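You operate a simulated robot arm through the tools that you are given. There is no shell and no other tool. Be economical: measure what you need, move in short steps, check, and stop when the job is done.

You run a simulated robot arm. Do the job below in one go: nothing can be reset, and whatever is moved stays where it is left.

TASK
Test the relay in the socket at its printed volts: good to the green tray, bad to the red.
Fine: the trays beside the tester; switch off before it comes out.

The check looks at the end state, three seconds after you hand in, the way a careful person would. Anything else that was tipped, shoved, dropped, spilled or broken makes it a failure.

THE ROBOT
A 7-joint arm with a two-finger parallel gripper, fixed in place. Base frame: the origin is at the foot of the arm, x ahead of it, y to its left, z up. Units: mm, degrees, N and s.
With the tool pointing down near the work surface it reaches from about 280 to 680 mm from the base axis. Its first joint turns from -66.0 to 66.0 degrees. Payload 1.57 kg.
Tool frame: the origin (TCP) lies between the finger pads and is the grasp point; the fingertips stand 30 mm ahead of it; z points along the fingers, y is the line along which they close. Largest opening 110 mm; finger width 24, thickness 12; the body of the gripper, 48 by 112 mm, starts 78 mm behind the TCP.
Orientation is told as [roll, pitch, yaw] about the base's x, y, z axes, in that order, counted from this pose: with the fingers straight down and closing along the base's y, the tool's x points along the base's -x, its y along +y and its z along -z.

THE INTERFACE
- The arm moves only by the tool apply_moves. Its argument "rows" is a list that holds one entry, the list of rows, each a list of 7 numbers: the opening, from 0 (shut) to 1 (fully open), then the shift along the base's x, y, z in mm, then the turn, a rotation vector about the base's x, y, z in degrees. In form: [[[jaw, tx, ty, tz, ax, ay, az], ...]]. A call has 1 to 10 rows; each row is the pose to reach, as a shift and turn from the pose commanded when the call began. Each row takes 0.2 s and may step no farther than 50 mm and 8.6 degrees from the row before; otherwise, or with a gripper value out of range, the whole call is refused. Where a pose cannot be reached the arm comes as near as it can. A force on the tool above 40 N (or 10 N above the force at the start of the call, whichever is more), or a blocked arm, ends the call early, and 0.2 s more pass. The fingers move at their own pace (about 108 mm/s each) and stop on an object; they squeeze with about 28 N. The grip force told is the motor's: it shows also when the fingers shut on nothing. Time passes only in rows, and 0.2 s behind the last, so rows that repeat a pose let the fingers close. It gives the time, the measured TCP pose, the force on the tool (base axes), the opening and the grip force at its end, in the units of the frame above (readings bear some noise), with the torque about the TCP (base axes, N m) and any sound that the robot's microphone picked up.
- Cameras (640 x 400 px; columns grow to the right, rows downward): "scene" is fixed at [163, -394.7, 1403.8]; the picture's right is [0.83, -0.55, 0.00], its down [-0.34, -0.51, -0.79] and it looks along [0.44, 0.66, -0.61] (base axes); focal length 350 px, centre (320, 200). "wrist" rides on the gripper at [70, 16, -141] in the tool frame; the picture's right is [-0.23, 0.97, 0.00], its down [-0.85, -0.20, -0.48] and it looks along [-0.47, -0.11, 0.88] (tool axes); focal length 222 px, centre (320, 200). There is no depth. A picture from a camera that has moved, and an enlarged one, comes with that camera's place and axes in the base frame and with its lens. The place of the scene camera against the robot may be out by one fixed shift of up to 12 mm in any direction.
- get_image(camera): a new picture of that camera. It takes no simulated time.
- inspect(camera, box): a new picture of the part [left, top, right, bottom] of that camera's present view, enlarged. It takes no simulated time.
- job_done(): hands the job in; it is judged then, once.

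Go step by step. Nothing tells you positions but the pictures and the camera data: compare them with the known pose of the tool, close in by small moves and look again before you grip or let go. The budget is 120 turns and 84 pictures, counting those below and the enlarged ones. Unless the task says otherwise, let go and move clear before handing in, and close with one line.

The tools are called as a command line: name --argument value ..., lists and objects as JSON in quotes. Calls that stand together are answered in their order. apply_moves: Moves the arm, as the interface text tells. Its arguments: {"type":"object","properties":{"rows":{"type":"array"}},"required":["rows"]} The other tools are called the same way: get_image (camera) takes a picture; inspect (camera, box) takes an enlarged picture of a part of a camera's view; job_done () hands the job in.

At the start:

```text
time: 0.0
tool_pos: [351.2, 114.9, 1094.4]
orientation: [0.0, 0.0, 0.0]
force: [0.2, -0.4, 0.6]
wrist_torque: [0.0, 0.05, -0.02]
opening: 110.0
gripper_force: 0.0
```

scene: 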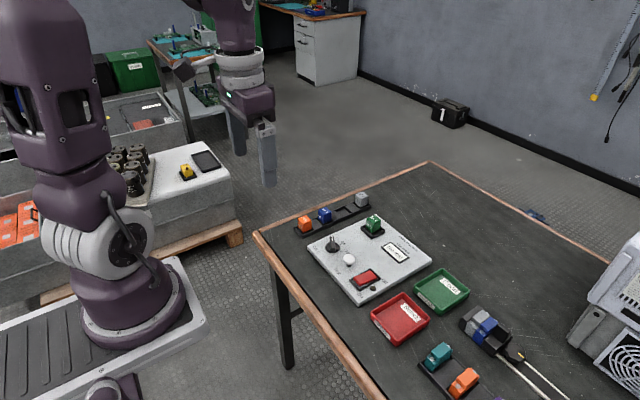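
wrist: 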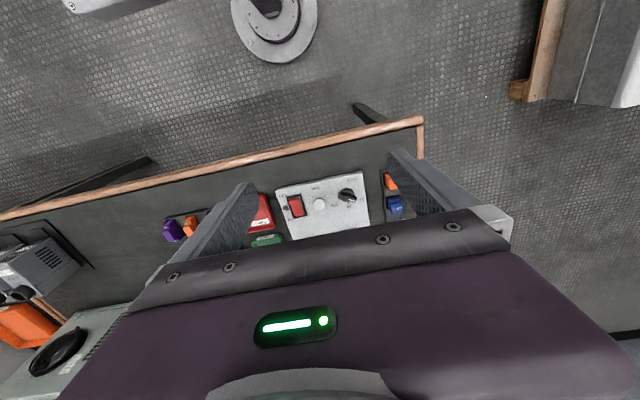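

I see a tester panel with a knob, lamp, red rocker switch and a green relay in a socket; red and green trays lie beside it. I'll enlarge the tester to read things.

inspect --camera "scene" --box '[290, 180, 450, 310]'

inspect --camera "wrist" --box '[240, 150, 420, 260]'

```text
3.08 times, centred on (370, 245) of scene
camera zoom: at [163.0, -394.7, 1403.8], right [0.83, -0.55, 0.0], down [-0.34, -0.51, -0.79], along [0.44, 0.66, -0.61], focal length 1076 px, centre (166, 62)
```

zoom: 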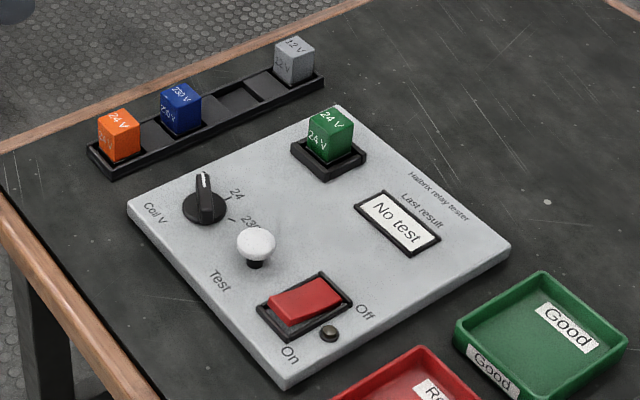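

```text
3.56 times, centred on (330, 205) of wrist
camera zoom: at [280.8, 131.0, 1235.8], right [0.23, 0.97, 0.0], down [0.85, -0.2, 0.48], along [0.47, -0.11, -0.88], focal length 790 px, centre (284, 182)
```

zoom: 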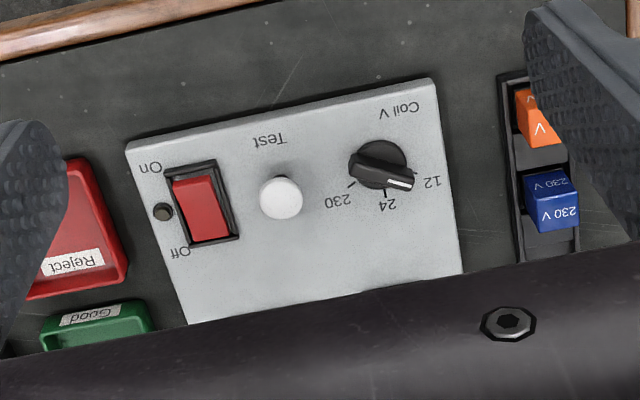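

The relay is marked 24 V, the knob points at 12 and the lamp is dark. I estimate the knob at about (558,139,~728), and I'll move closer for a better view.

apply_moves --rows '[[[1, 35, 0, -30, 0, 0, 0], [1, 70, 0, -60, 0, 0, 0], [1, 105, 0, -90, 0, 0, 0], [1, 140, 0, -120, 0, 0, 0], [1, 175, 0, -150, 0, 0, 0], [1, 200, 0, -180, 0, 0, 0]]]'

get_image --camera "wrist"

get_image --camera "scene"

```text
time: 1.4
tool_pos: [551.3, 114.6, 916.1]
orientation: [0.1, 0.0, -0.1]
force: [-0.2, 0.1, 0.7]
wrist_torque: [0.01, 0.0, 0.01]
opening: 109.8
gripper_force: 0.0
```

```text
79 pictures are left
camera wrist: at [480.6, 130.3, 1056.6], right [0.23, 0.97, 0.0], down [0.85, -0.2, 0.48], along [0.47, -0.11, -0.88], focal length 222 px, centre (320, 200)
```

wrist: 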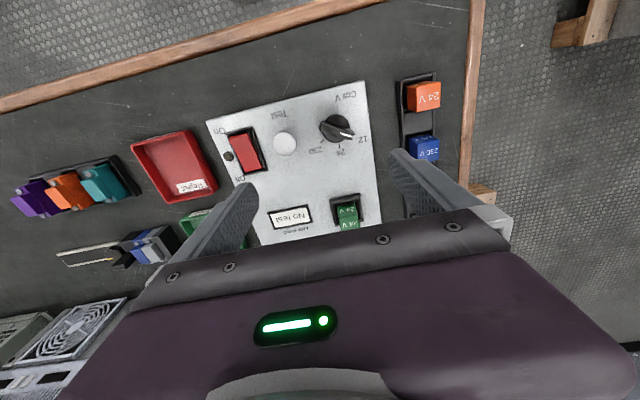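

```text
78 pictures are left
```

scene: 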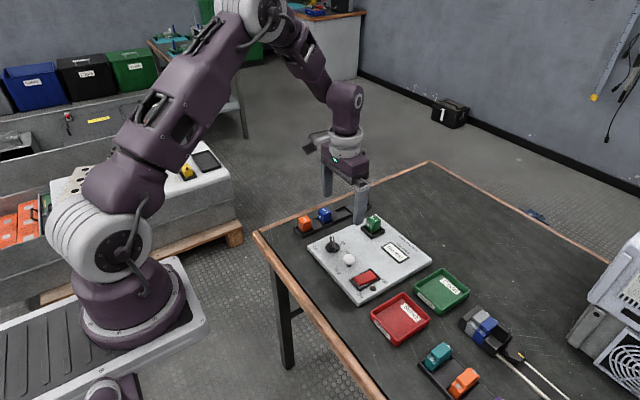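

The panel is visible from here. I'll enlarge it for precise pixel positions.

inspect --camera "wrist" --box '[200, 70, 400, 195]'

inspect --camera "wrist" --box '[200, 140, 400, 265]'

```text
3.20 times, centred on (300, 132) of wrist
camera zoom: at [480.6, 130.3, 1056.6], right [0.23, 0.97, 0.0], down [0.85, -0.2, 0.48], along [0.47, -0.11, -0.88], focal length 711 px, centre (384, 416)
```

zoom: 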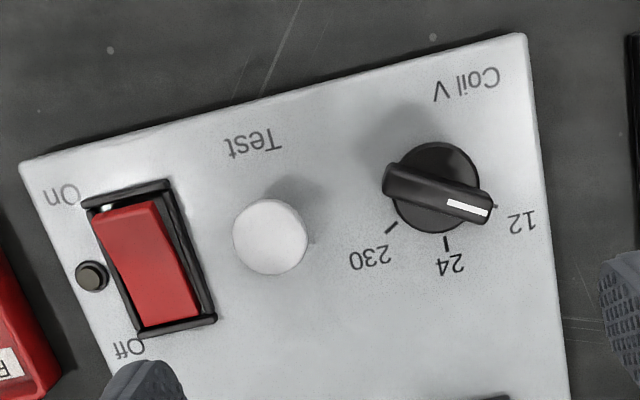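

```text
3.20 times, centred on (300, 202) of wrist
camera zoom: at [480.6, 130.3, 1056.6], right [0.23, 0.97, 0.0], down [0.85, -0.2, 0.48], along [0.47, -0.11, -0.88], focal length 711 px, centre (384, 192)
```

zoom: 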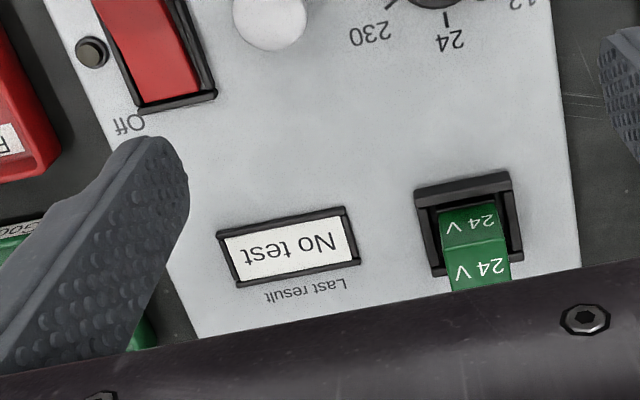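

Triangulation from the two wrist views puts the panel top at z≈726, squared with the base. The knob is near (546,137.5), its bar about 60° from x towards +y, with 24 lying straight along +x. The button is near (548,64) and the relay near (677,128). Next I hover over the knob with yaw +60.

apply_moves --rows '[[[0.4, -1, 3, -10, 0, 0, 7.5], [0.4, -2, 6, -20, 0, 0, 15], [0.4, -3, 9, -30, 0, 0, 22.5], [0.4, -4, 12, -40, 0, 0, 30], [0.4, -5, 15, -50, 0, 0, 37.5], [0.4, -5, 18, -60, 0, 0, 45], [0.4, -5, 21, -70, 0, 0, 52.5], [0.4, -5, 23, -80, 0, 0, 60]]]'

get_image --camera "wrist"

inspect --camera "scene" --box '[290, 180, 450, 310]'

```text
time: 3.2
tool_pos: [546.2, 137.3, 833.2]
orientation: [0.0, 0.0, 60.1]
force: [0.2, 0.3, 0.7]
wrist_torque: [-0.05, 0.01, -0.06]
opening: 44.1
gripper_force: 0.1
```

```text
75 pictures are left
camera wrist: at [496.4, 85.2, 975.4], right [-0.73, 0.68, 0.0], down [0.6, 0.64, 0.48], along [0.33, 0.35, -0.88], focal length 222 px, centre (320, 200)
```

wrist: 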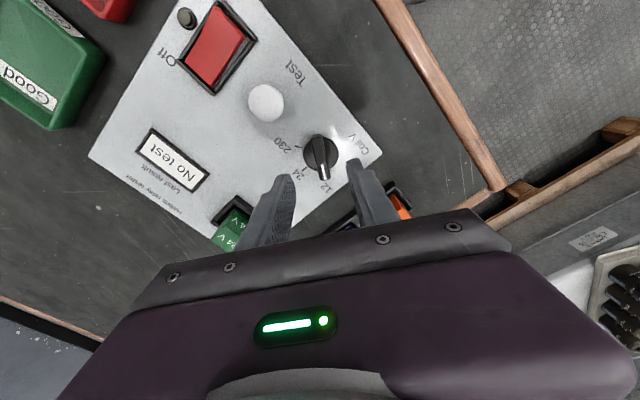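

```text
3.08 times, centred on (370, 245) of scene
camera zoom: at [163.0, -394.7, 1403.8], right [0.83, -0.55, 0.0], down [-0.34, -0.51, -0.79], along [0.44, 0.66, -0.61], focal length 1076 px, centre (166, 62)
```

zoom: 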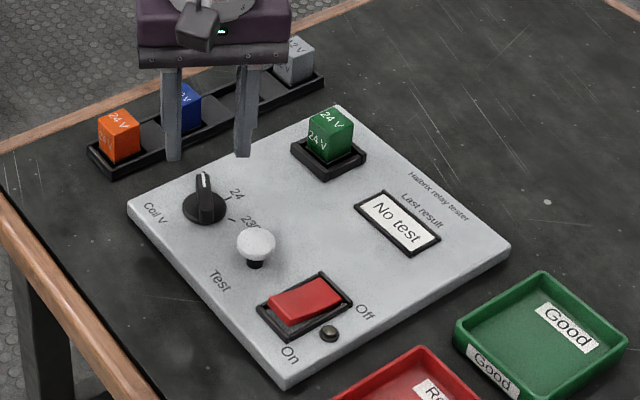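

inspect --camera "wrist" --box '[240, 80, 400, 180]'

```text
4.00 times, centred on (320, 130) of wrist
camera zoom: at [496.4, 85.2, 975.4], right [-0.73, 0.68, 0.0], down [0.6, 0.64, 0.48], along [0.33, 0.35, -0.88], focal length 888 px, centre (320, 480)
```

zoom: 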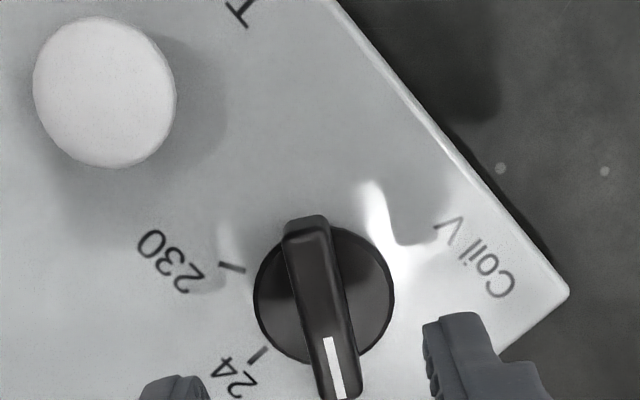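

The refined knob centre is about (545.2,138.3), with the bar at 60° and its top near z≈748. I'll lower the tips to about z 745 and check from the scene.

apply_moves --rows '[[[0.35, -1, 1, -20, 0, 0, 0], [0.35, -1, 1, -40, 0, 0, 0], [0.35, -1, 1, -52, 0, 0, 0], [0.35, -1, 1, -58, 0, 0, 0]]]'

inspect --camera "scene" --box '[310, 210, 390, 270]'

inspect --camera "wrist" --box '[240, 100, 400, 200]'

```text
time: 4.2
tool_pos: [544.6, 139.1, 776.9]
orientation: [0.0, 0.0, 60.0]
force: [-0.2, -0.5, 0.4]
wrist_torque: [0.04, -0.02, 0.02]
opening: 38.4
gripper_force: 0.0
```

```text
6.67 times, centred on (350, 240) of scene
camera zoom: at [163.0, -394.7, 1403.8], right [0.83, -0.55, 0.0], down [-0.34, -0.51, -0.79], along [0.44, 0.66, -0.61], focal length 2332 px, centre (120, -67)
```

zoom: 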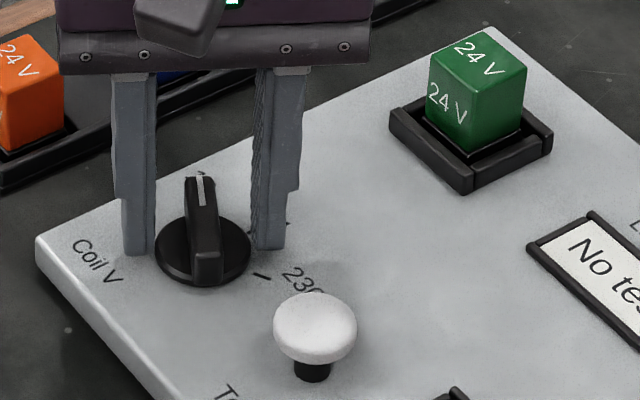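

```text
4.00 times, centred on (320, 150) of wrist
camera zoom: at [495.5, 86.6, 918.0], right [-0.73, 0.68, 0.0], down [0.6, 0.64, 0.48], along [0.33, 0.35, -0.88], focal length 888 px, centre (320, 400)
```

zoom: 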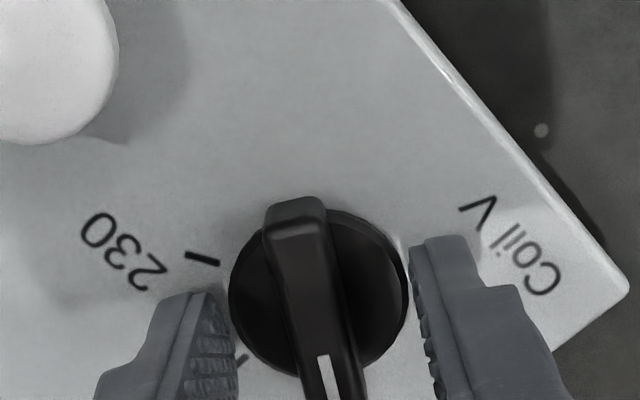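

The tips are at about disc-top level, straddling the bar. I'll close the gripper here.

apply_moves --rows '[[[0.2, 0, 0, 0, 0, 0, 0], [0.0, 0, 0, 0, 0, 0, 0], [0.0, 0, 0, 0, 0, 0, 0], [0.0, 0, 0, 0, 0, 0, 0]]]'

inspect --camera "scene" --box '[310, 210, 390, 270]'

```text
time: 5.2
tool_pos: [545.6, 138.7, 776.6]
orientation: [0.0, 0.0, 60.1]
force: [3.5, -0.7, -4.1]
wrist_torque: [0.1, -0.13, 0.01]
opening: 12.0
gripper_force: 29.3
```

```text
6.67 times, centred on (350, 240) of scene
camera zoom: at [163.2, -394.7, 1403.7], right [0.83, -0.55, 0.0], down [-0.34, -0.51, -0.79], along [0.44, 0.66, -0.61], focal length 2332 px, centre (120, -67)
```

zoom: 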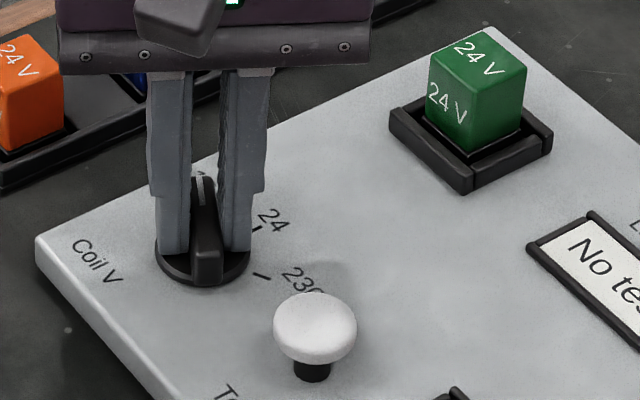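

The bar is gripped at 12 mm with low side forces. I'll turn it −60°.

apply_moves --rows '[[[0, 0, 0, 0, 0, 0, -7.5], [0, 0, 0, 0, 0, 0, -15], [0, 0, 0, 0, 0, 0, -22.5], [0, 0, 0, 0, 0, 0, -30], [0, 0, 0, 0, 0, 0, -37.5], [0, 0, 0, 0, 0, 0, -45], [0, 0, 0, 0, 0, 0, -52.5], [0, 0, 0, 0, 0, 0, -60]]]'

get_image --camera "wrist"

```text
time: 7.0
tool_pos: [546.1, 137.4, 776.8]
orientation: [0.0, -0.2, -0.2]
force: [7.1, -7.8, -0.2]
wrist_torque: [-0.13, -0.54, 0.02]
opening: 11.9
gripper_force: 29.2
```

```text
69 pictures are left
camera wrist: at [475.3, 154.5, 917.9], right [0.23, 0.97, 0.0], down [0.85, -0.2, 0.48], along [0.47, -0.11, -0.88], focal length 222 px, centre (320, 200)
```

wrist: 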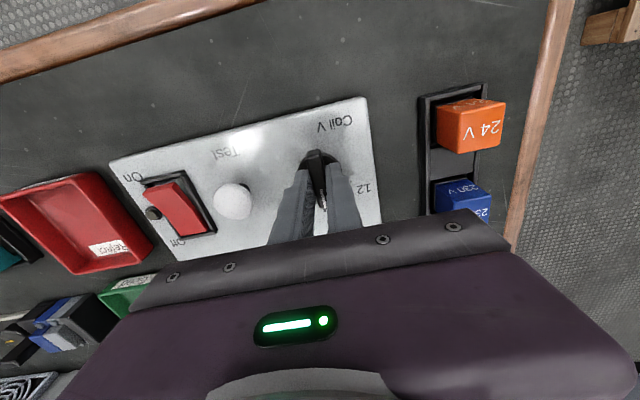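

The knob followed the turn. I'll open, lift clear and check where it points.

apply_moves --rows '[[[0.3, 0, 0, 0, 0, 0, 0], [0.3, 0, 0, 0, 0, 0, 0], [0.3, 0, 0, 30, 0, 0, 0], [0.3, 0, 0, 70, 0, 0, 0], [0.3, 0, 0, 100, 0, 0, 0]]]'

inspect --camera "wrist" --box '[200, 80, 400, 205]'

inspect --camera "scene" --box '[310, 210, 430, 310]'

```text
time: 8.2
tool_pos: [545.0, 139.2, 876.8]
orientation: [0.0, 0.1, 0.0]
force: [1.1, -0.8, 0.4]
wrist_torque: [0.02, -0.05, 0.01]
opening: 33.3
gripper_force: 0.0
```

```text
3.20 times, centred on (300, 142) of wrist
camera zoom: at [474.8, 155.7, 1018.0], right [0.23, 0.97, 0.0], down [0.86, -0.2, 0.48], along [0.47, -0.11, -0.88], focal length 711 px, centre (384, 384)
```

zoom: 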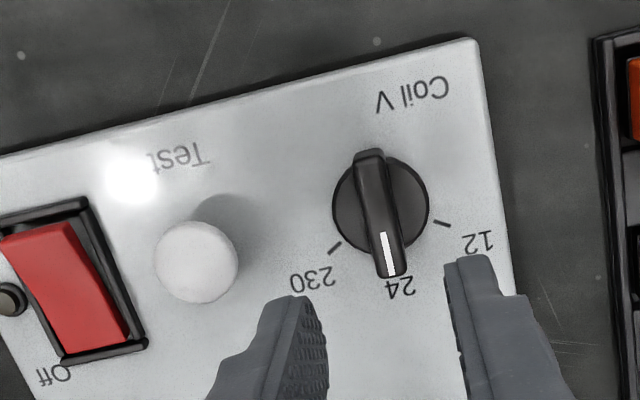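

```text
4.00 times, centred on (370, 260) of scene
camera zoom: at [163.0, -394.7, 1403.8], right [0.83, -0.55, 0.0], down [-0.34, -0.51, -0.79], along [0.44, 0.66, -0.61], focal length 1399 px, centre (120, -40)
```

zoom: 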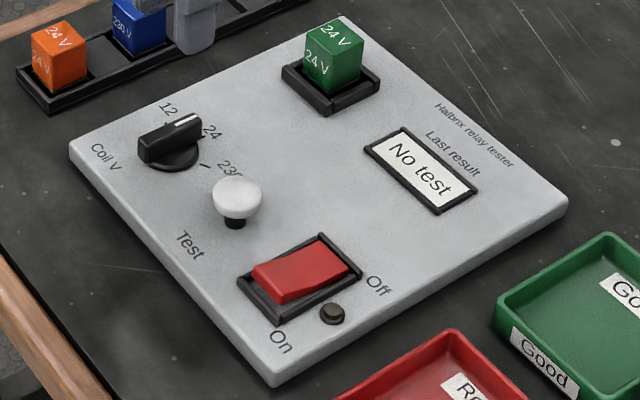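

The knob now points at 24. The switch is Off, with its rocker lying along x near y≈4 and the raised On end towards −x. I'll close the fingers and hover above the On end.

apply_moves --rows '[[[0, -3, -34, -10, 0, 0, 0], [0, -6, -68, -25, 0, 0, 0], [0, -9, -102, -45, 0, 0, 0], [0, -11, -135, -70, 0, 0, 0], [0, -11, -135, -80, 0, 0, 0]]]'

get_image --camera "wrist"

inspect --camera "scene" --box '[330, 230, 410, 310]'

```text
time: 9.4
tool_pos: [534.6, 2.9, 795.3]
orientation: [0.0, 0.0, 0.0]
force: [0.2, -0.2, -0.2]
wrist_torque: [0.02, 0.01, 0.02]
opening: 0.0
gripper_force: 21.3
```

```text
66 pictures are left
camera wrist: at [463.5, 19.2, 937.1], right [0.23, 0.97, 0.0], down [0.86, -0.2, 0.48], along [0.47, -0.11, -0.88], focal length 222 px, centre (320, 200)
```

wrist: 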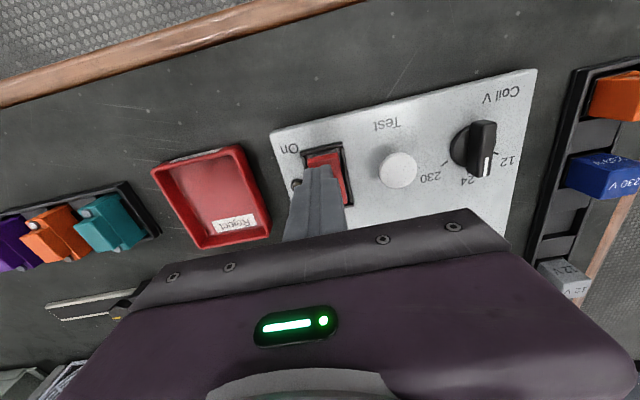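

```text
5.00 times, centred on (370, 270) of scene
camera zoom: at [163.0, -394.7, 1403.8], right [0.83, -0.55, 0.0], down [-0.34, -0.51, -0.79], along [0.44, 0.66, -0.61], focal length 1749 px, centre (70, -150)
```

zoom: 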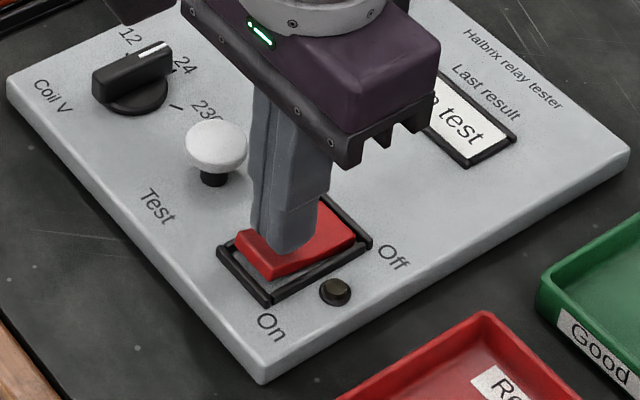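

The frame spans x 518–585 and y −11 to 26, so its centre is near (552,7). I'll align at (536,7) and press down in small steps.

apply_moves --rows '[[[0, 2, 4, 0, 0, 0, 0], [0, 2, 4, -8, 0, 0, 0], [0, 2, 4, -13, 0, 0, 0], [0, 2, 4, -17, 0, 0, 0], [0, 2, 4, -20, 0, 0, 0]]]'

inspect --camera "scene" --box '[330, 230, 410, 310]'

```text
time: 10.4
tool_pos: [535.5, 7.8, 782.8]
orientation: [0.0, 0.1, 0.0]
force: [-6.3, 1.7, 15.4]
wrist_torque: [0.05, -0.03, 0.02]
opening: 0.0
gripper_force: 21.1
stopped in row 4: the force on the tool passed its limit at 52 N (the readings are from after the stop); the commanded pose is now the measured one
```

```text
5.00 times, centred on (370, 270) of scene
camera zoom: at [162.6, -394.7, 1403.8], right [0.83, -0.55, 0.0], down [-0.34, -0.51, -0.79], along [0.44, 0.66, -0.61], focal length 1749 px, centre (70, -150)
```

zoom: 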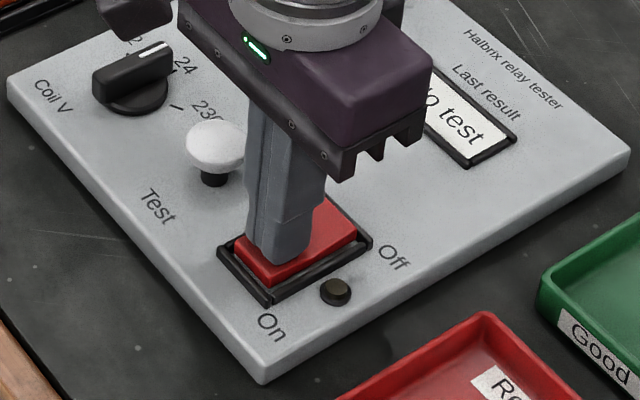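

Contact came at tip z≈752 and the call stopped on force, with no click. I'll press more slowly in 1 mm steps, a little further out.

apply_moves --rows '[[[0, 0, 0, 3, 0, 0, 0], [0, -4, 0, 3, 0, 0, 0], [0, -4, 0, 1, 0, 0, 0], [0, -4, 0, 0, 0, 0, 0], [0, -4, 0, -1, 0, 0, 0], [0, -4, 0, -2, 0, 0, 0], [0, -4, 0, -3, 0, 0, 0], [0, -4, 0, -4, 0, 0, 0], [0, -4, 0, -5, 0, 0, 0], [0, -4, 0, -6, 0, 0, 0]]]'

inspect --camera "scene" --box '[330, 230, 410, 310]'

```text
time: 11.8
tool_pos: [532.5, 7.5, 781.3]
orientation: [0.0, 0.1, -0.1]
force: [-7.7, 1.5, 14.7]
wrist_torque: [0.01, -0.02, 0.02]
opening: 0.1
gripper_force: 21.0
heard: click
stopped in row 6: the force on the tool passed its limit at 44 N (the readings are from after the stop); the commanded pose is now the measured one
```

```text
5.00 times, centred on (370, 270) of scene
camera zoom: at [162.7, -394.7, 1403.8], right [0.83, -0.55, 0.0], down [-0.34, -0.51, -0.79], along [0.44, 0.66, -0.61], focal length 1749 px, centre (70, -150)
```

zoom: 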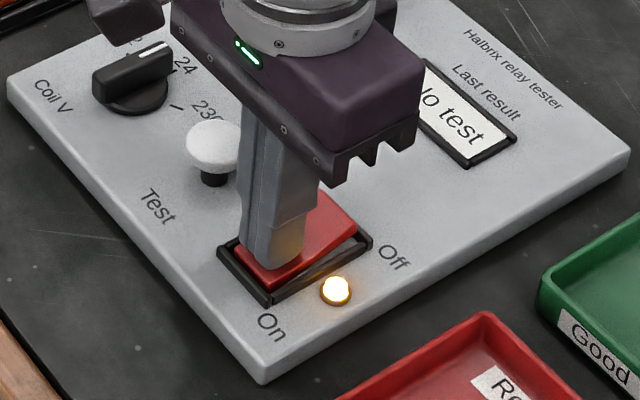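

It clicked and the lamp is lit. Next I move above the Test button, at about (545.5,67) with its top near z≈760.

apply_moves --rows '[[[0, 0, 0, 20, 0, 0, 0], [0, 4, 10, 38, 0, 0, 0], [0, 13, 40, 38, 0, 0, 0], [0, 13, 59.5, 38, 0, 0, 0], [0, 13, 59.5, 28, 0, 0, 0]]]'

inspect --camera "scene" --box '[320, 210, 440, 310]'

get_image --camera "wrist"

```text
time: 13.0
tool_pos: [545.5, 67.6, 808.9]
orientation: [0.1, 0.1, 0.0]
force: [-0.3, -0.2, 0.5]
wrist_torque: [0.0, -0.02, 0.01]
opening: 0.0
gripper_force: 21.1
```

```text
4.00 times, centred on (380, 260) of scene
camera zoom: at [163.1, -394.7, 1403.8], right [0.83, -0.55, 0.0], down [-0.34, -0.51, -0.79], along [0.44, 0.66, -0.61], focal length 1399 px, centre (80, -40)
```

zoom: 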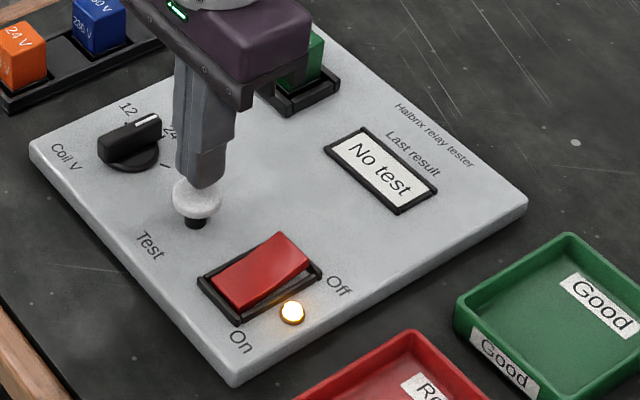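

```text
61 pictures are left
camera wrist: at [475.5, 83.4, 950.9], right [0.23, 0.97, 0.0], down [0.86, -0.2, 0.48], along [0.46, -0.11, -0.88], focal length 222 px, centre (320, 200)
```

wrist: 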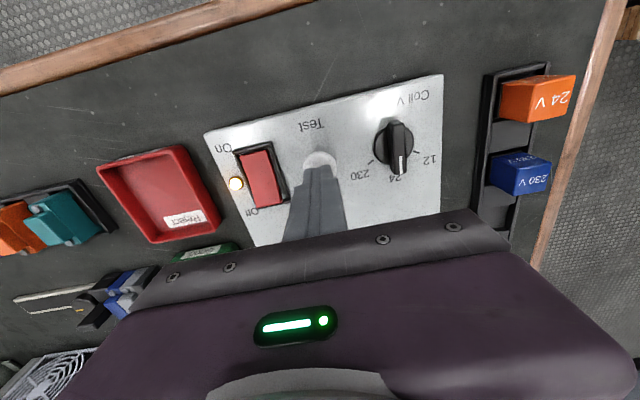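

I'm over the button, so I'll press slowly until it clicks.

apply_moves --rows '[[[0, 0, 0, -6, 0, 0, 0], [0, 0, 0, -11, 0, 0, 0], [0, 0, 0, -14, 0, 0, 0], [0, 0, 0, -16, 0, 0, 0], [0, 0, 0, -18, 0, 0, 0], [0, 0, 0, -20, 0, 0, 0], [0, 0, 0, -22, 0, 0, 0], [0, 0, 0, -24, 0, 0, 0], [0, 0, 0, -26, 0, 0, 0]]]'

inspect --camera "scene" --box '[320, 210, 440, 310]'

```text
time: 15.0
tool_pos: [545.0, 66.0, 783.7]
orientation: [0.0, 0.0, 0.0]
force: [0.9, -1.0, 7.4]
wrist_torque: [0.0, -0.08, -0.01]
opening: 0.0
gripper_force: 21.3
heard: click
```

```text
4.00 times, centred on (380, 260) of scene
camera zoom: at [162.9, -394.7, 1403.8], right [0.83, -0.55, 0.0], down [-0.34, -0.51, -0.79], along [0.44, 0.66, -0.61], focal length 1399 px, centre (80, -40)
```

zoom: 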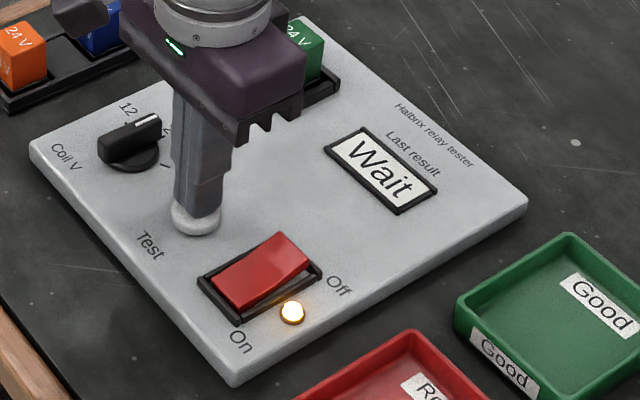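

The display says "Wait". I'll hold for a moment in case the button must stay pressed.

apply_moves --rows '[[[0, 0, 0, 0, 0, 0, 0], [0, 0, 0, 0, 0, 0, 0], [0, 0, 0, 0, 0, 0, 0], [0, 0, 0, 0, 0, 0, 0], [0, 0, 0, 0, 0, 0, 0], [0, 0, 0, 0, 0, 0, 0], [0, 0, 0, 0, 0, 0, 0], [0, 0, 0, 0, 0, 0, 0], [0, 0, 0, 0, 0, 0, 0], [0, 0, 0, 0, 0, 0, 0]]]'

inspect --camera "scene" --box '[320, 210, 440, 310]'

```text
time: 17.2
tool_pos: [544.7, 66.6, 783.4]
orientation: [-0.1, 0.0, 0.1]
force: [4.5, 1.1, 10.1]
wrist_torque: [0.01, -0.16, 0.02]
opening: 0.0
gripper_force: 21.0
```

```text
4.00 times, centred on (380, 260) of scene
camera zoom: at [163.0, -394.7, 1403.8], right [0.83, -0.55, 0.0], down [-0.34, -0.51, -0.79], along [0.44, 0.66, -0.61], focal length 1399 px, centre (80, -40)
```

zoom: 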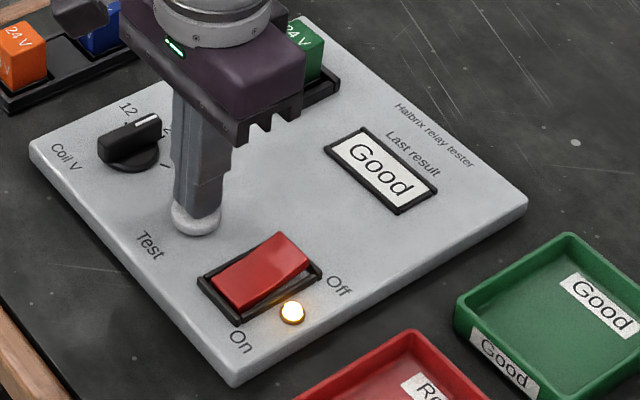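

The result is Good. I'll lift, move over the Off end of the rocker (571,7), and press it slowly.

apply_moves --rows '[[[0, 0, 0, 15, 0, 0, 0], [0, 0, 0, 32, 0, 0, 0], [0, 15, -30, 32, 0, 0, 0], [0, 27, -59, 32, 0, 0, 0], [0, 27, -59, 18, 0, 0, 0], [0, 27, -59, 8, 0, 0, 0]]]'

inspect --camera "scene" --box '[320, 210, 440, 310]'

```text
time: 18.6
tool_pos: [572.0, 7.6, 790.2]
orientation: [0.0, 0.0, 0.0]
force: [0.4, 0.6, -0.5]
wrist_torque: [0.01, 0.02, 0.02]
opening: 0.0
gripper_force: 21.2
```

```text
4.00 times, centred on (380, 260) of scene
camera zoom: at [163.0, -394.7, 1403.8], right [0.83, -0.55, 0.0], down [-0.34, -0.51, -0.79], along [0.44, 0.66, -0.61], focal length 1399 px, centre (80, -40)
```

zoom: 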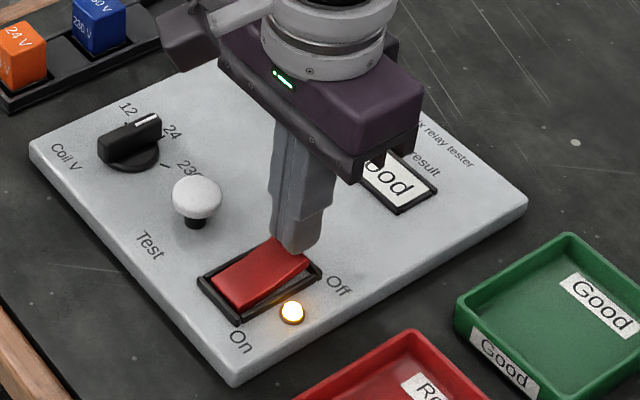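

apply_moves --rows '[[[0, 0, 0, -3, 0, 0, 0], [0, 0, 0, -5, 0, 0, 0], [0, 0, 0, -6, 0, 0, 0], [0, 0, 0, -7, 0, 0, 0], [0, 0, 0, -8, 0, 0, 0], [0, 0, 0, -9, 0, 0, 0], [0, 0, 0, -10, 0, 0, 0], [0, 0, 0, -11, 0, 0, 0], [0, 0, 0, -12, 0, 0, 0]]]'

inspect --camera "scene" --box '[320, 210, 440, 310]'

```text
time: 20.6
tool_pos: [572.3, 8.7, 780.1]
orientation: [0.0, 0.1, -0.1]
force: [-3.2, -1.2, 20.0]
wrist_torque: [0.0, 0.34, 0.0]
opening: 0.1
gripper_force: 21.4
heard: click
```

```text
4.00 times, centred on (380, 260) of scene
camera zoom: at [162.6, -394.7, 1403.8], right [0.83, -0.55, 0.0], down [-0.34, -0.51, -0.79], along [0.44, 0.66, -0.61], focal length 1399 px, centre (80, -40)
```

zoom: 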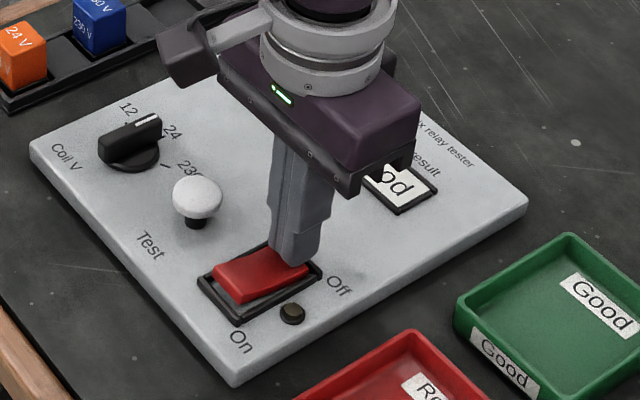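

It clicked and the lamp is out. Next I lift and hover over the relay with the gripper open.

apply_moves --rows '[[[0, 0, 0, 30, 0, 0, 0], [0.2, 5, 5, 70, 0, 0, 0], [0.5, 30, 35, 80, 0, 0, 0], [0.5, 55, 65, 80, 0, 0, 0], [0.5, 80, 95, 80, 0, 0, 0], [0.5, 98, 120, 80, 0, 0, 0]]]'

get_image --camera "wrist"

inspect --camera "scene" --box '[310, 180, 430, 280]'

```text
time: 22.0
tool_pos: [669.9, 129.0, 859.1]
orientation: [-0.2, 0.1, -0.1]
force: [-0.1, 0.4, 0.0]
wrist_torque: [-0.03, -0.02, 0.03]
opening: 55.0
gripper_force: 0.1
```

```text
56 pictures are left
camera wrist: at [599.6, 144.9, 1000.7], right [0.23, 0.97, 0.0], down [0.86, -0.2, 0.48], along [0.46, -0.11, -0.88], focal length 222 px, centre (320, 200)
```

wrist: 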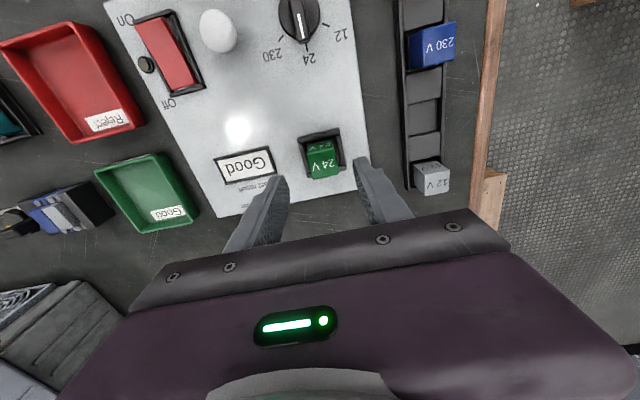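

```text
4.00 times, centred on (370, 230) of scene
camera zoom: at [163.0, -394.7, 1403.8], right [0.83, -0.55, 0.0], down [-0.34, -0.51, -0.79], along [0.44, 0.66, -0.61], focal length 1399 px, centre (120, 80)
```

zoom: 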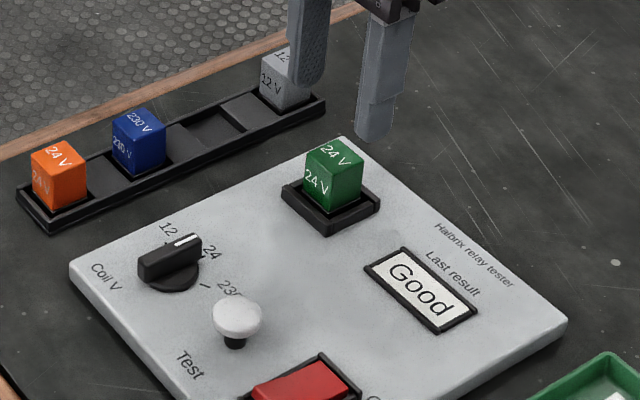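

inspect --camera "wrist" --box '[270, 110, 370, 200]'

inspect --camera "wrist" --box '[60, 130, 260, 255]'

```text
4.44 times, centred on (320, 155) of wrist
camera zoom: at [599.6, 144.9, 1000.7], right [0.23, 0.97, 0.0], down [0.86, -0.2, 0.48], along [0.46, -0.11, -0.88], focal length 987 px, centre (320, 400)
```

zoom: 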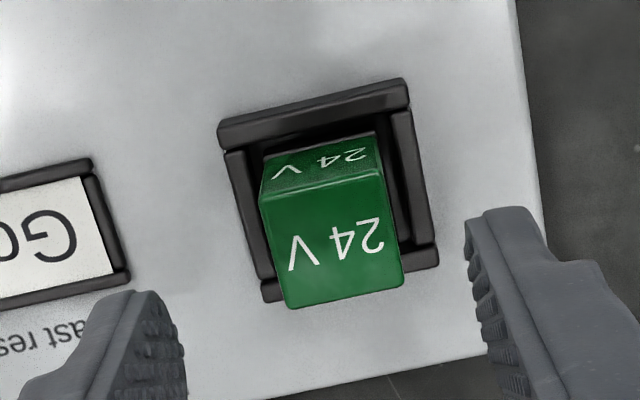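

```text
3.20 times, centred on (160, 192) of wrist
camera zoom: at [599.6, 144.9, 1000.7], right [0.23, 0.97, 0.0], down [0.86, -0.2, 0.48], along [0.46, -0.11, -0.88], focal length 711 px, centre (832, 224)
```

zoom: 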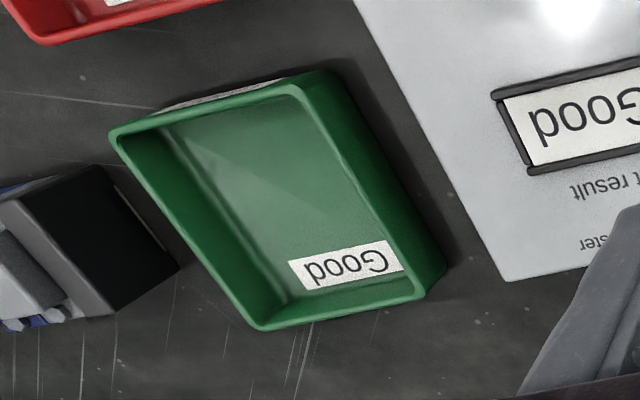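

The relay centre is about (674,130) with its top near z≈781, aligned with the base. I'll go down around it to TCP z≈780, just above the socket rim.

apply_moves --rows '[[[0.5, 4.3, 1, -20, 0, 0, 0], [0.5, 4.3, 1, -45, 0, 0, 0], [0.5, 4.3, 1, -60, 0, 0, 0], [0.5, 4.3, 1, -70, 0, 0, 0], [0.5, 4.3, 1, -78, 0, 0, 0]]]'

get_image --camera "wrist"

inspect --camera "scene" --box '[330, 180, 430, 260]'

```text
time: 23.2
tool_pos: [675.7, 129.8, 780.8]
orientation: [0.0, 0.0, 0.0]
force: [-0.7, 0.3, -0.3]
wrist_torque: [0.02, 0.02, -0.01]
opening: 55.0
gripper_force: 0.0
```

```text
52 pictures are left
camera wrist: at [604.4, 145.8, 922.1], right [0.23, 0.97, 0.0], down [0.86, -0.2, 0.48], along [0.47, -0.11, -0.88], focal length 222 px, centre (320, 200)
```

wrist: 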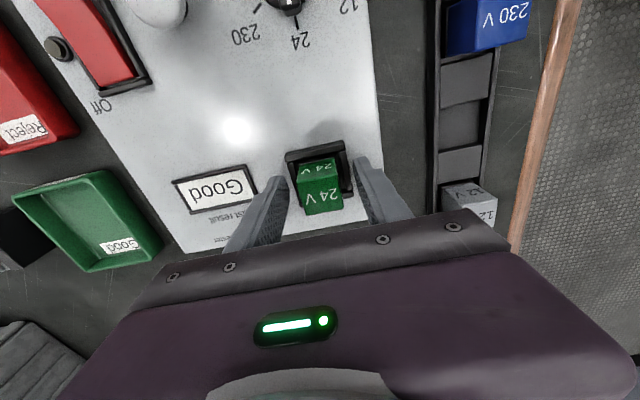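

```text
5.00 times, centred on (380, 220) of scene
camera zoom: at [163.0, -394.7, 1403.8], right [0.83, -0.55, 0.0], down [-0.34, -0.51, -0.79], along [0.44, 0.66, -0.61], focal length 1749 px, centre (20, 100)
```

zoom: 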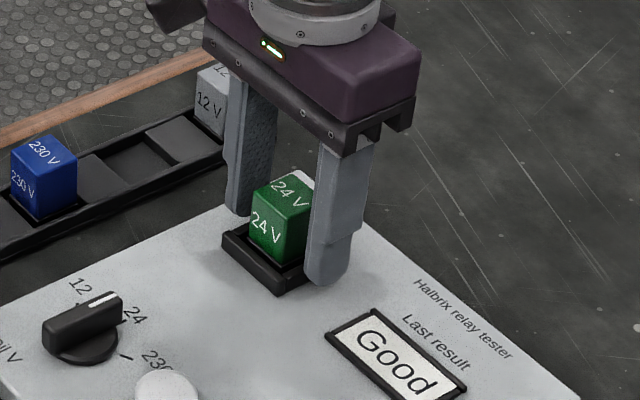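

The fingers straddle the relay with the tips at z≈750. I'll close.

apply_moves --rows '[[[0.35, 0, 0, 0, 0, 0, 0], [0.2, 0, 0, 0, 0, 0, 0], [0.0, 0, 0, 0, 0, 0, 0], [0.0, 0, 0, 0, 0, 0, 0]]]'

inspect --camera "scene" --box '[330, 180, 430, 260]'

```text
time: 24.2
tool_pos: [674.8, 129.4, 781.3]
orientation: [0.1, 0.2, 0.0]
force: [2.1, 3.7, -5.5]
wrist_torque: [0.51, -0.27, -0.24]
opening: 49.0
gripper_force: 44.8
```

```text
5.00 times, centred on (380, 220) of scene
camera zoom: at [163.2, -394.6, 1403.8], right [0.83, -0.55, 0.0], down [-0.34, -0.51, -0.79], along [0.44, 0.66, -0.61], focal length 1749 px, centre (20, 100)
```

zoom: 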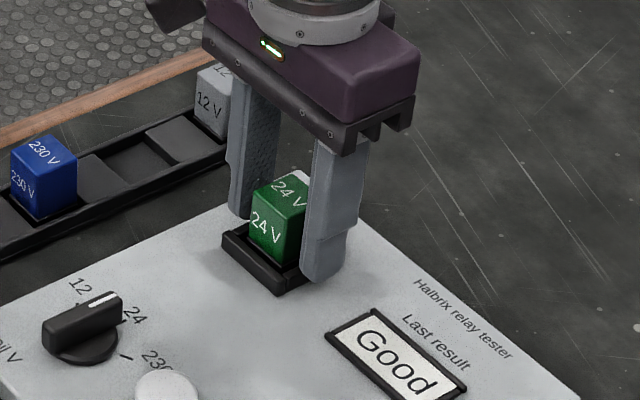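

The fingers stopped on the socket rim at 49 mm, so the rim is higher than I judged. I'll open, rise 9 mm and try again.

apply_moves --rows '[[[0.52, 0, 0, 0, 0, 0, 0], [0.52, 0, 0, 0, 0, 0, 0], [0.52, 0, 0, 5, 0, 0, 0], [0.52, 0, 0, 9, 0, 0, 0], [0.35, 0, 0, 9, 0, 0, 0], [0.2, 0, 0, 9, 0, 0, 0], [0.15, 0, 0, 9, 0, 0, 0], [0.15, 0, 0, 9, 0, 0, 0]]]'

inspect --camera "scene" --box '[330, 180, 430, 260]'

inspect --camera "wrist" --box '[250, 130, 400, 230]'

```text
time: 26.0
tool_pos: [674.6, 128.4, 789.9]
orientation: [0.0, 0.0, 0.0]
force: [0.4, -1.1, 2.2]
wrist_torque: [0.01, 0.0, -0.01]
opening: 29.0
gripper_force: 28.5
```

```text
5.00 times, centred on (380, 220) of scene
camera zoom: at [163.0, -394.7, 1403.8], right [0.83, -0.55, 0.0], down [-0.34, -0.51, -0.79], along [0.44, 0.66, -0.61], focal length 1749 px, centre (20, 100)
```

zoom: 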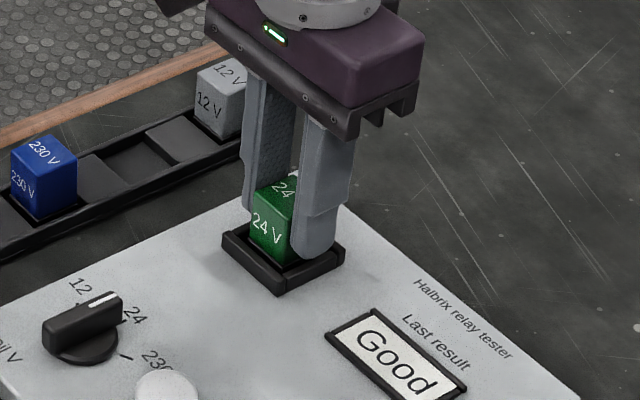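

```text
4.00 times, centred on (325, 180) of wrist
camera zoom: at [604.7, 145.7, 931.7], right [0.23, 0.97, 0.0], down [0.86, -0.2, 0.48], along [0.47, -0.11, -0.88], focal length 888 px, centre (300, 280)
```

zoom: 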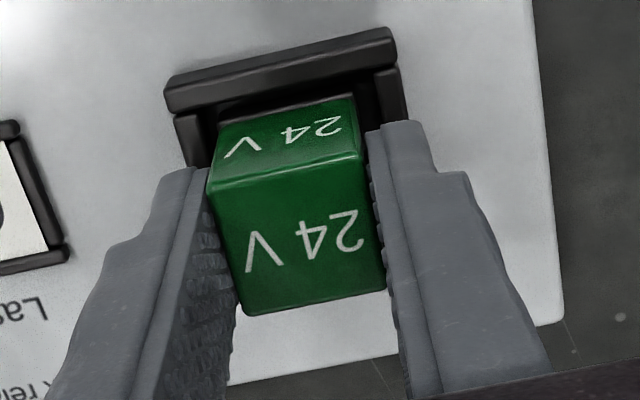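

The relay is gripped at 29 mm, seated squarely. I'll tighten and pull straight up.

apply_moves --rows '[[[0, 0, 0, 0, 0, 0, 0], [0, 0, 0, 2, 0, 0, 0], [0, 0, 0, 5, 0, 0, 0], [0, 0, 0, 9, 0, 0, 0], [0, 0, 0, 14, 0, 0, 0], [0, 0, 0, 22, 0, 0, 0], [0, 0, 0, 32, 0, 0, 0], [0, 0, 0, 45, 0, 0, 0]]]'

inspect --camera "scene" --box '[330, 160, 430, 260]'

```text
time: 27.8
tool_pos: [674.4, 129.2, 834.6]
orientation: [0.0, 0.0, 0.0]
force: [1.1, 0.5, -1.6]
wrist_torque: [-0.01, 0.01, 0.0]
opening: 29.0
gripper_force: 27.6
```

```text
4.00 times, centred on (380, 210) of scene
camera zoom: at [163.1, -394.7, 1403.8], right [0.83, -0.55, 0.0], down [-0.34, -0.51, -0.79], along [0.44, 0.66, -0.61], focal length 1399 px, centre (80, 160)
```

zoom: 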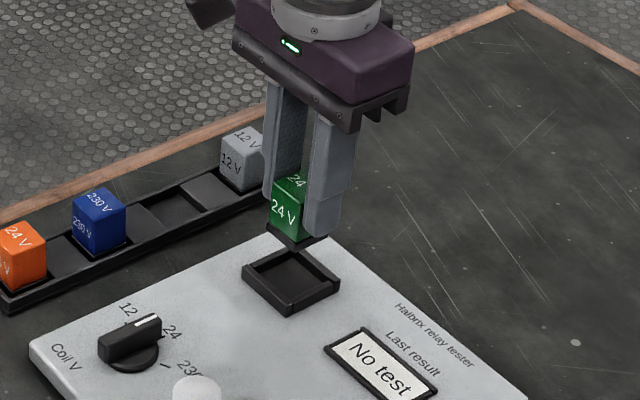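

The relay is out cleanly. The green tray spans about x 634–733 and y −158 to −74. I'll carry the relay over to (667,−116) and check before lowering.

apply_moves --rows '[[[0, 0, 0, 25, 0, 0, 0], [0, 0, -40, 30, 0, 0, 0], [0, 0, -80, 30, 0, 0, 0], [0, -2, -120, 30, 0, 0, 0], [0, -4, -160, 30, 0, 0, 0], [0, -6, -200, 30, 0, 0, 0], [0, -7, -230, 30, 0, 0, 0], [0, -7, -245, 30, 0, 0, 0]]]'

get_image --camera "wrist"

inspect --camera "scene" --box '[360, 200, 500, 320]'

```text
time: 29.6
tool_pos: [666.9, -116.4, 867.6]
orientation: [0.0, 0.1, 0.1]
force: [-1.0, 0.0, -0.6]
wrist_torque: [-0.02, 0.03, 0.02]
opening: 29.1
gripper_force: 27.8
```

```text
46 pictures are left
camera wrist: at [596.4, -100.3, 1007.1], right [0.23, 0.97, 0.0], down [0.86, -0.2, 0.48], along [0.46, -0.11, -0.88], focal length 222 px, centre (320, 200)
```

wrist: 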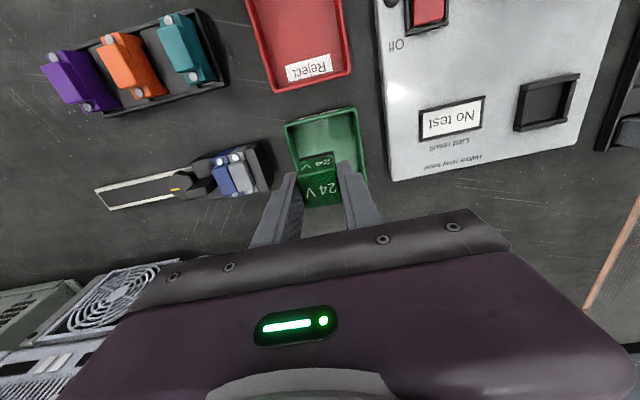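

```text
3.33 times, centred on (430, 260) of scene
camera zoom: at [163.1, -394.7, 1403.8], right [0.83, -0.55, 0.0], down [-0.34, -0.51, -0.79], along [0.44, 0.66, -0.61], focal length 1166 px, centre (-47, 0)
```

zoom: 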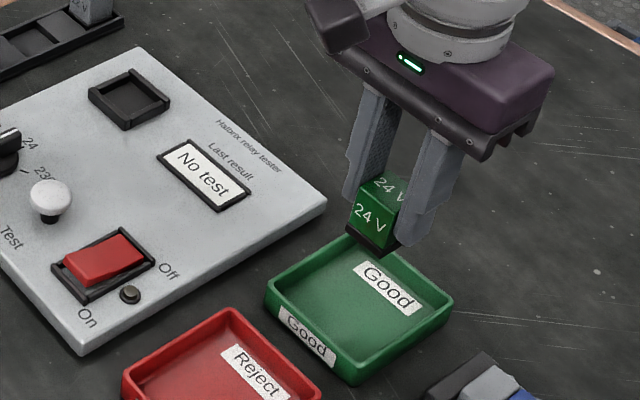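

The tray centre comes out near y≈−112 and the relay hangs inside its outline. I'll lower part way and look.

apply_moves --rows '[[[0, 2, 3, -20, 0, 0, 0], [0, 2, 3, -45, 0, 0, 0], [0, 2, 3, -65, 0, 0, 0], [0, 2, 3, -75, 0, 0, 0]]]'

get_image --camera "wrist"

inspect --camera "scene" --box '[390, 230, 490, 320]'

```text
time: 30.6
tool_pos: [669.8, -113.0, 788.7]
orientation: [0.0, 0.1, 0.0]
force: [1.0, -0.2, -0.1]
wrist_torque: [0.02, -0.02, 0.01]
opening: 29.1
gripper_force: 28.3
```

```text
44 pictures are left
camera wrist: at [598.8, -96.9, 931.2], right [0.23, 0.97, 0.0], down [0.86, -0.2, 0.48], along [0.46, -0.11, -0.88], focal length 222 px, centre (320, 200)
```

wrist: 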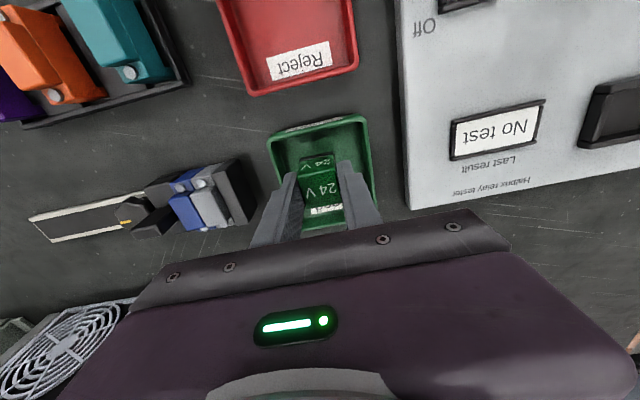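

```text
4.44 times, centred on (440, 275) of scene
camera zoom: at [163.1, -394.7, 1403.8], right [0.83, -0.55, 0.0], down [-0.34, -0.51, -0.79], along [0.44, 0.66, -0.61], focal length 1555 px, centre (-213, -133)
```

zoom: 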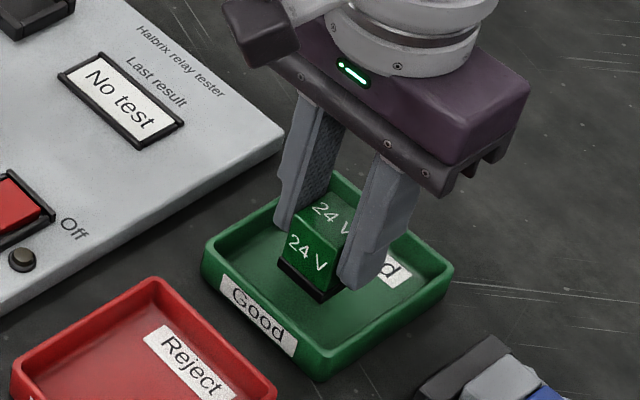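

The relay is centred inside the tray walls. I'll lower in small steps until it touches the floor.

apply_moves --rows '[[[0, 0, 0, -6, 0, 0, 0], [0, 0, 0, -11, 0, 0, 0], [0, 0, 0, -14, 0, 0, 0], [0, 0, 0, -16, 0, 0, 0], [0, 0, 0, -18, 0, 0, 0]]]'

inspect --camera "scene" --box '[390, 230, 490, 320]'

```text
time: 31.8
tool_pos: [670.5, -112.5, 771.2]
orientation: [0.0, 0.1, 0.1]
force: [-0.5, 0.3, -1.1]
wrist_torque: [0.05, 0.0, -0.01]
opening: 29.2
gripper_force: 28.2
```

```text
4.44 times, centred on (440, 275) of scene
camera zoom: at [163.1, -394.7, 1403.8], right [0.83, -0.55, 0.0], down [-0.34, -0.51, -0.79], along [0.44, 0.66, -0.61], focal length 1555 px, centre (-213, -133)
```

zoom: 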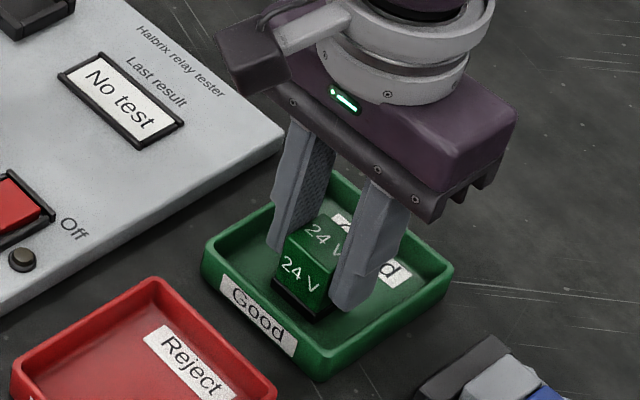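

apply_moves --rows '[[[0, 0, 0, -2, 0, 0, 0], [0, 0, 0, -4, 0, 0, 0], [0, 0, 0, -5.5, 0, 0, 0], [0, 0, 0, -7, 0, 0, 0]]]'

inspect --camera "scene" --box '[390, 230, 490, 320]'

```text
time: 32.8
tool_pos: [670.1, -112.7, 766.2]
orientation: [-0.1, -0.1, 0.0]
force: [3.1, 0.2, 21.5]
wrist_torque: [0.05, -0.15, -0.02]
opening: 29.2
gripper_force: 27.8
```

```text
4.44 times, centred on (440, 275) of scene
camera zoom: at [162.7, -394.6, 1403.8], right [0.83, -0.55, 0.0], down [-0.34, -0.51, -0.79], along [0.44, 0.66, -0.61], focal length 1555 px, centre (-213, -133)
```

zoom: 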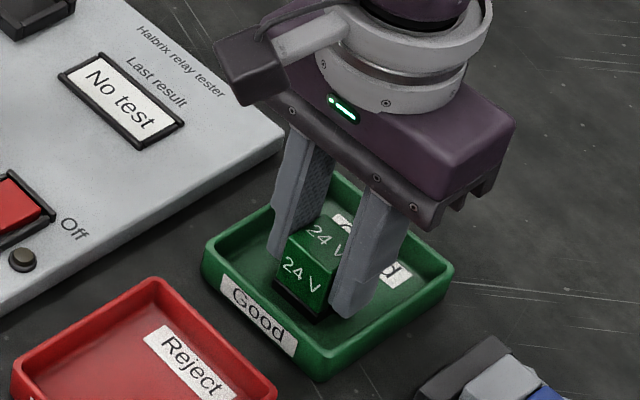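

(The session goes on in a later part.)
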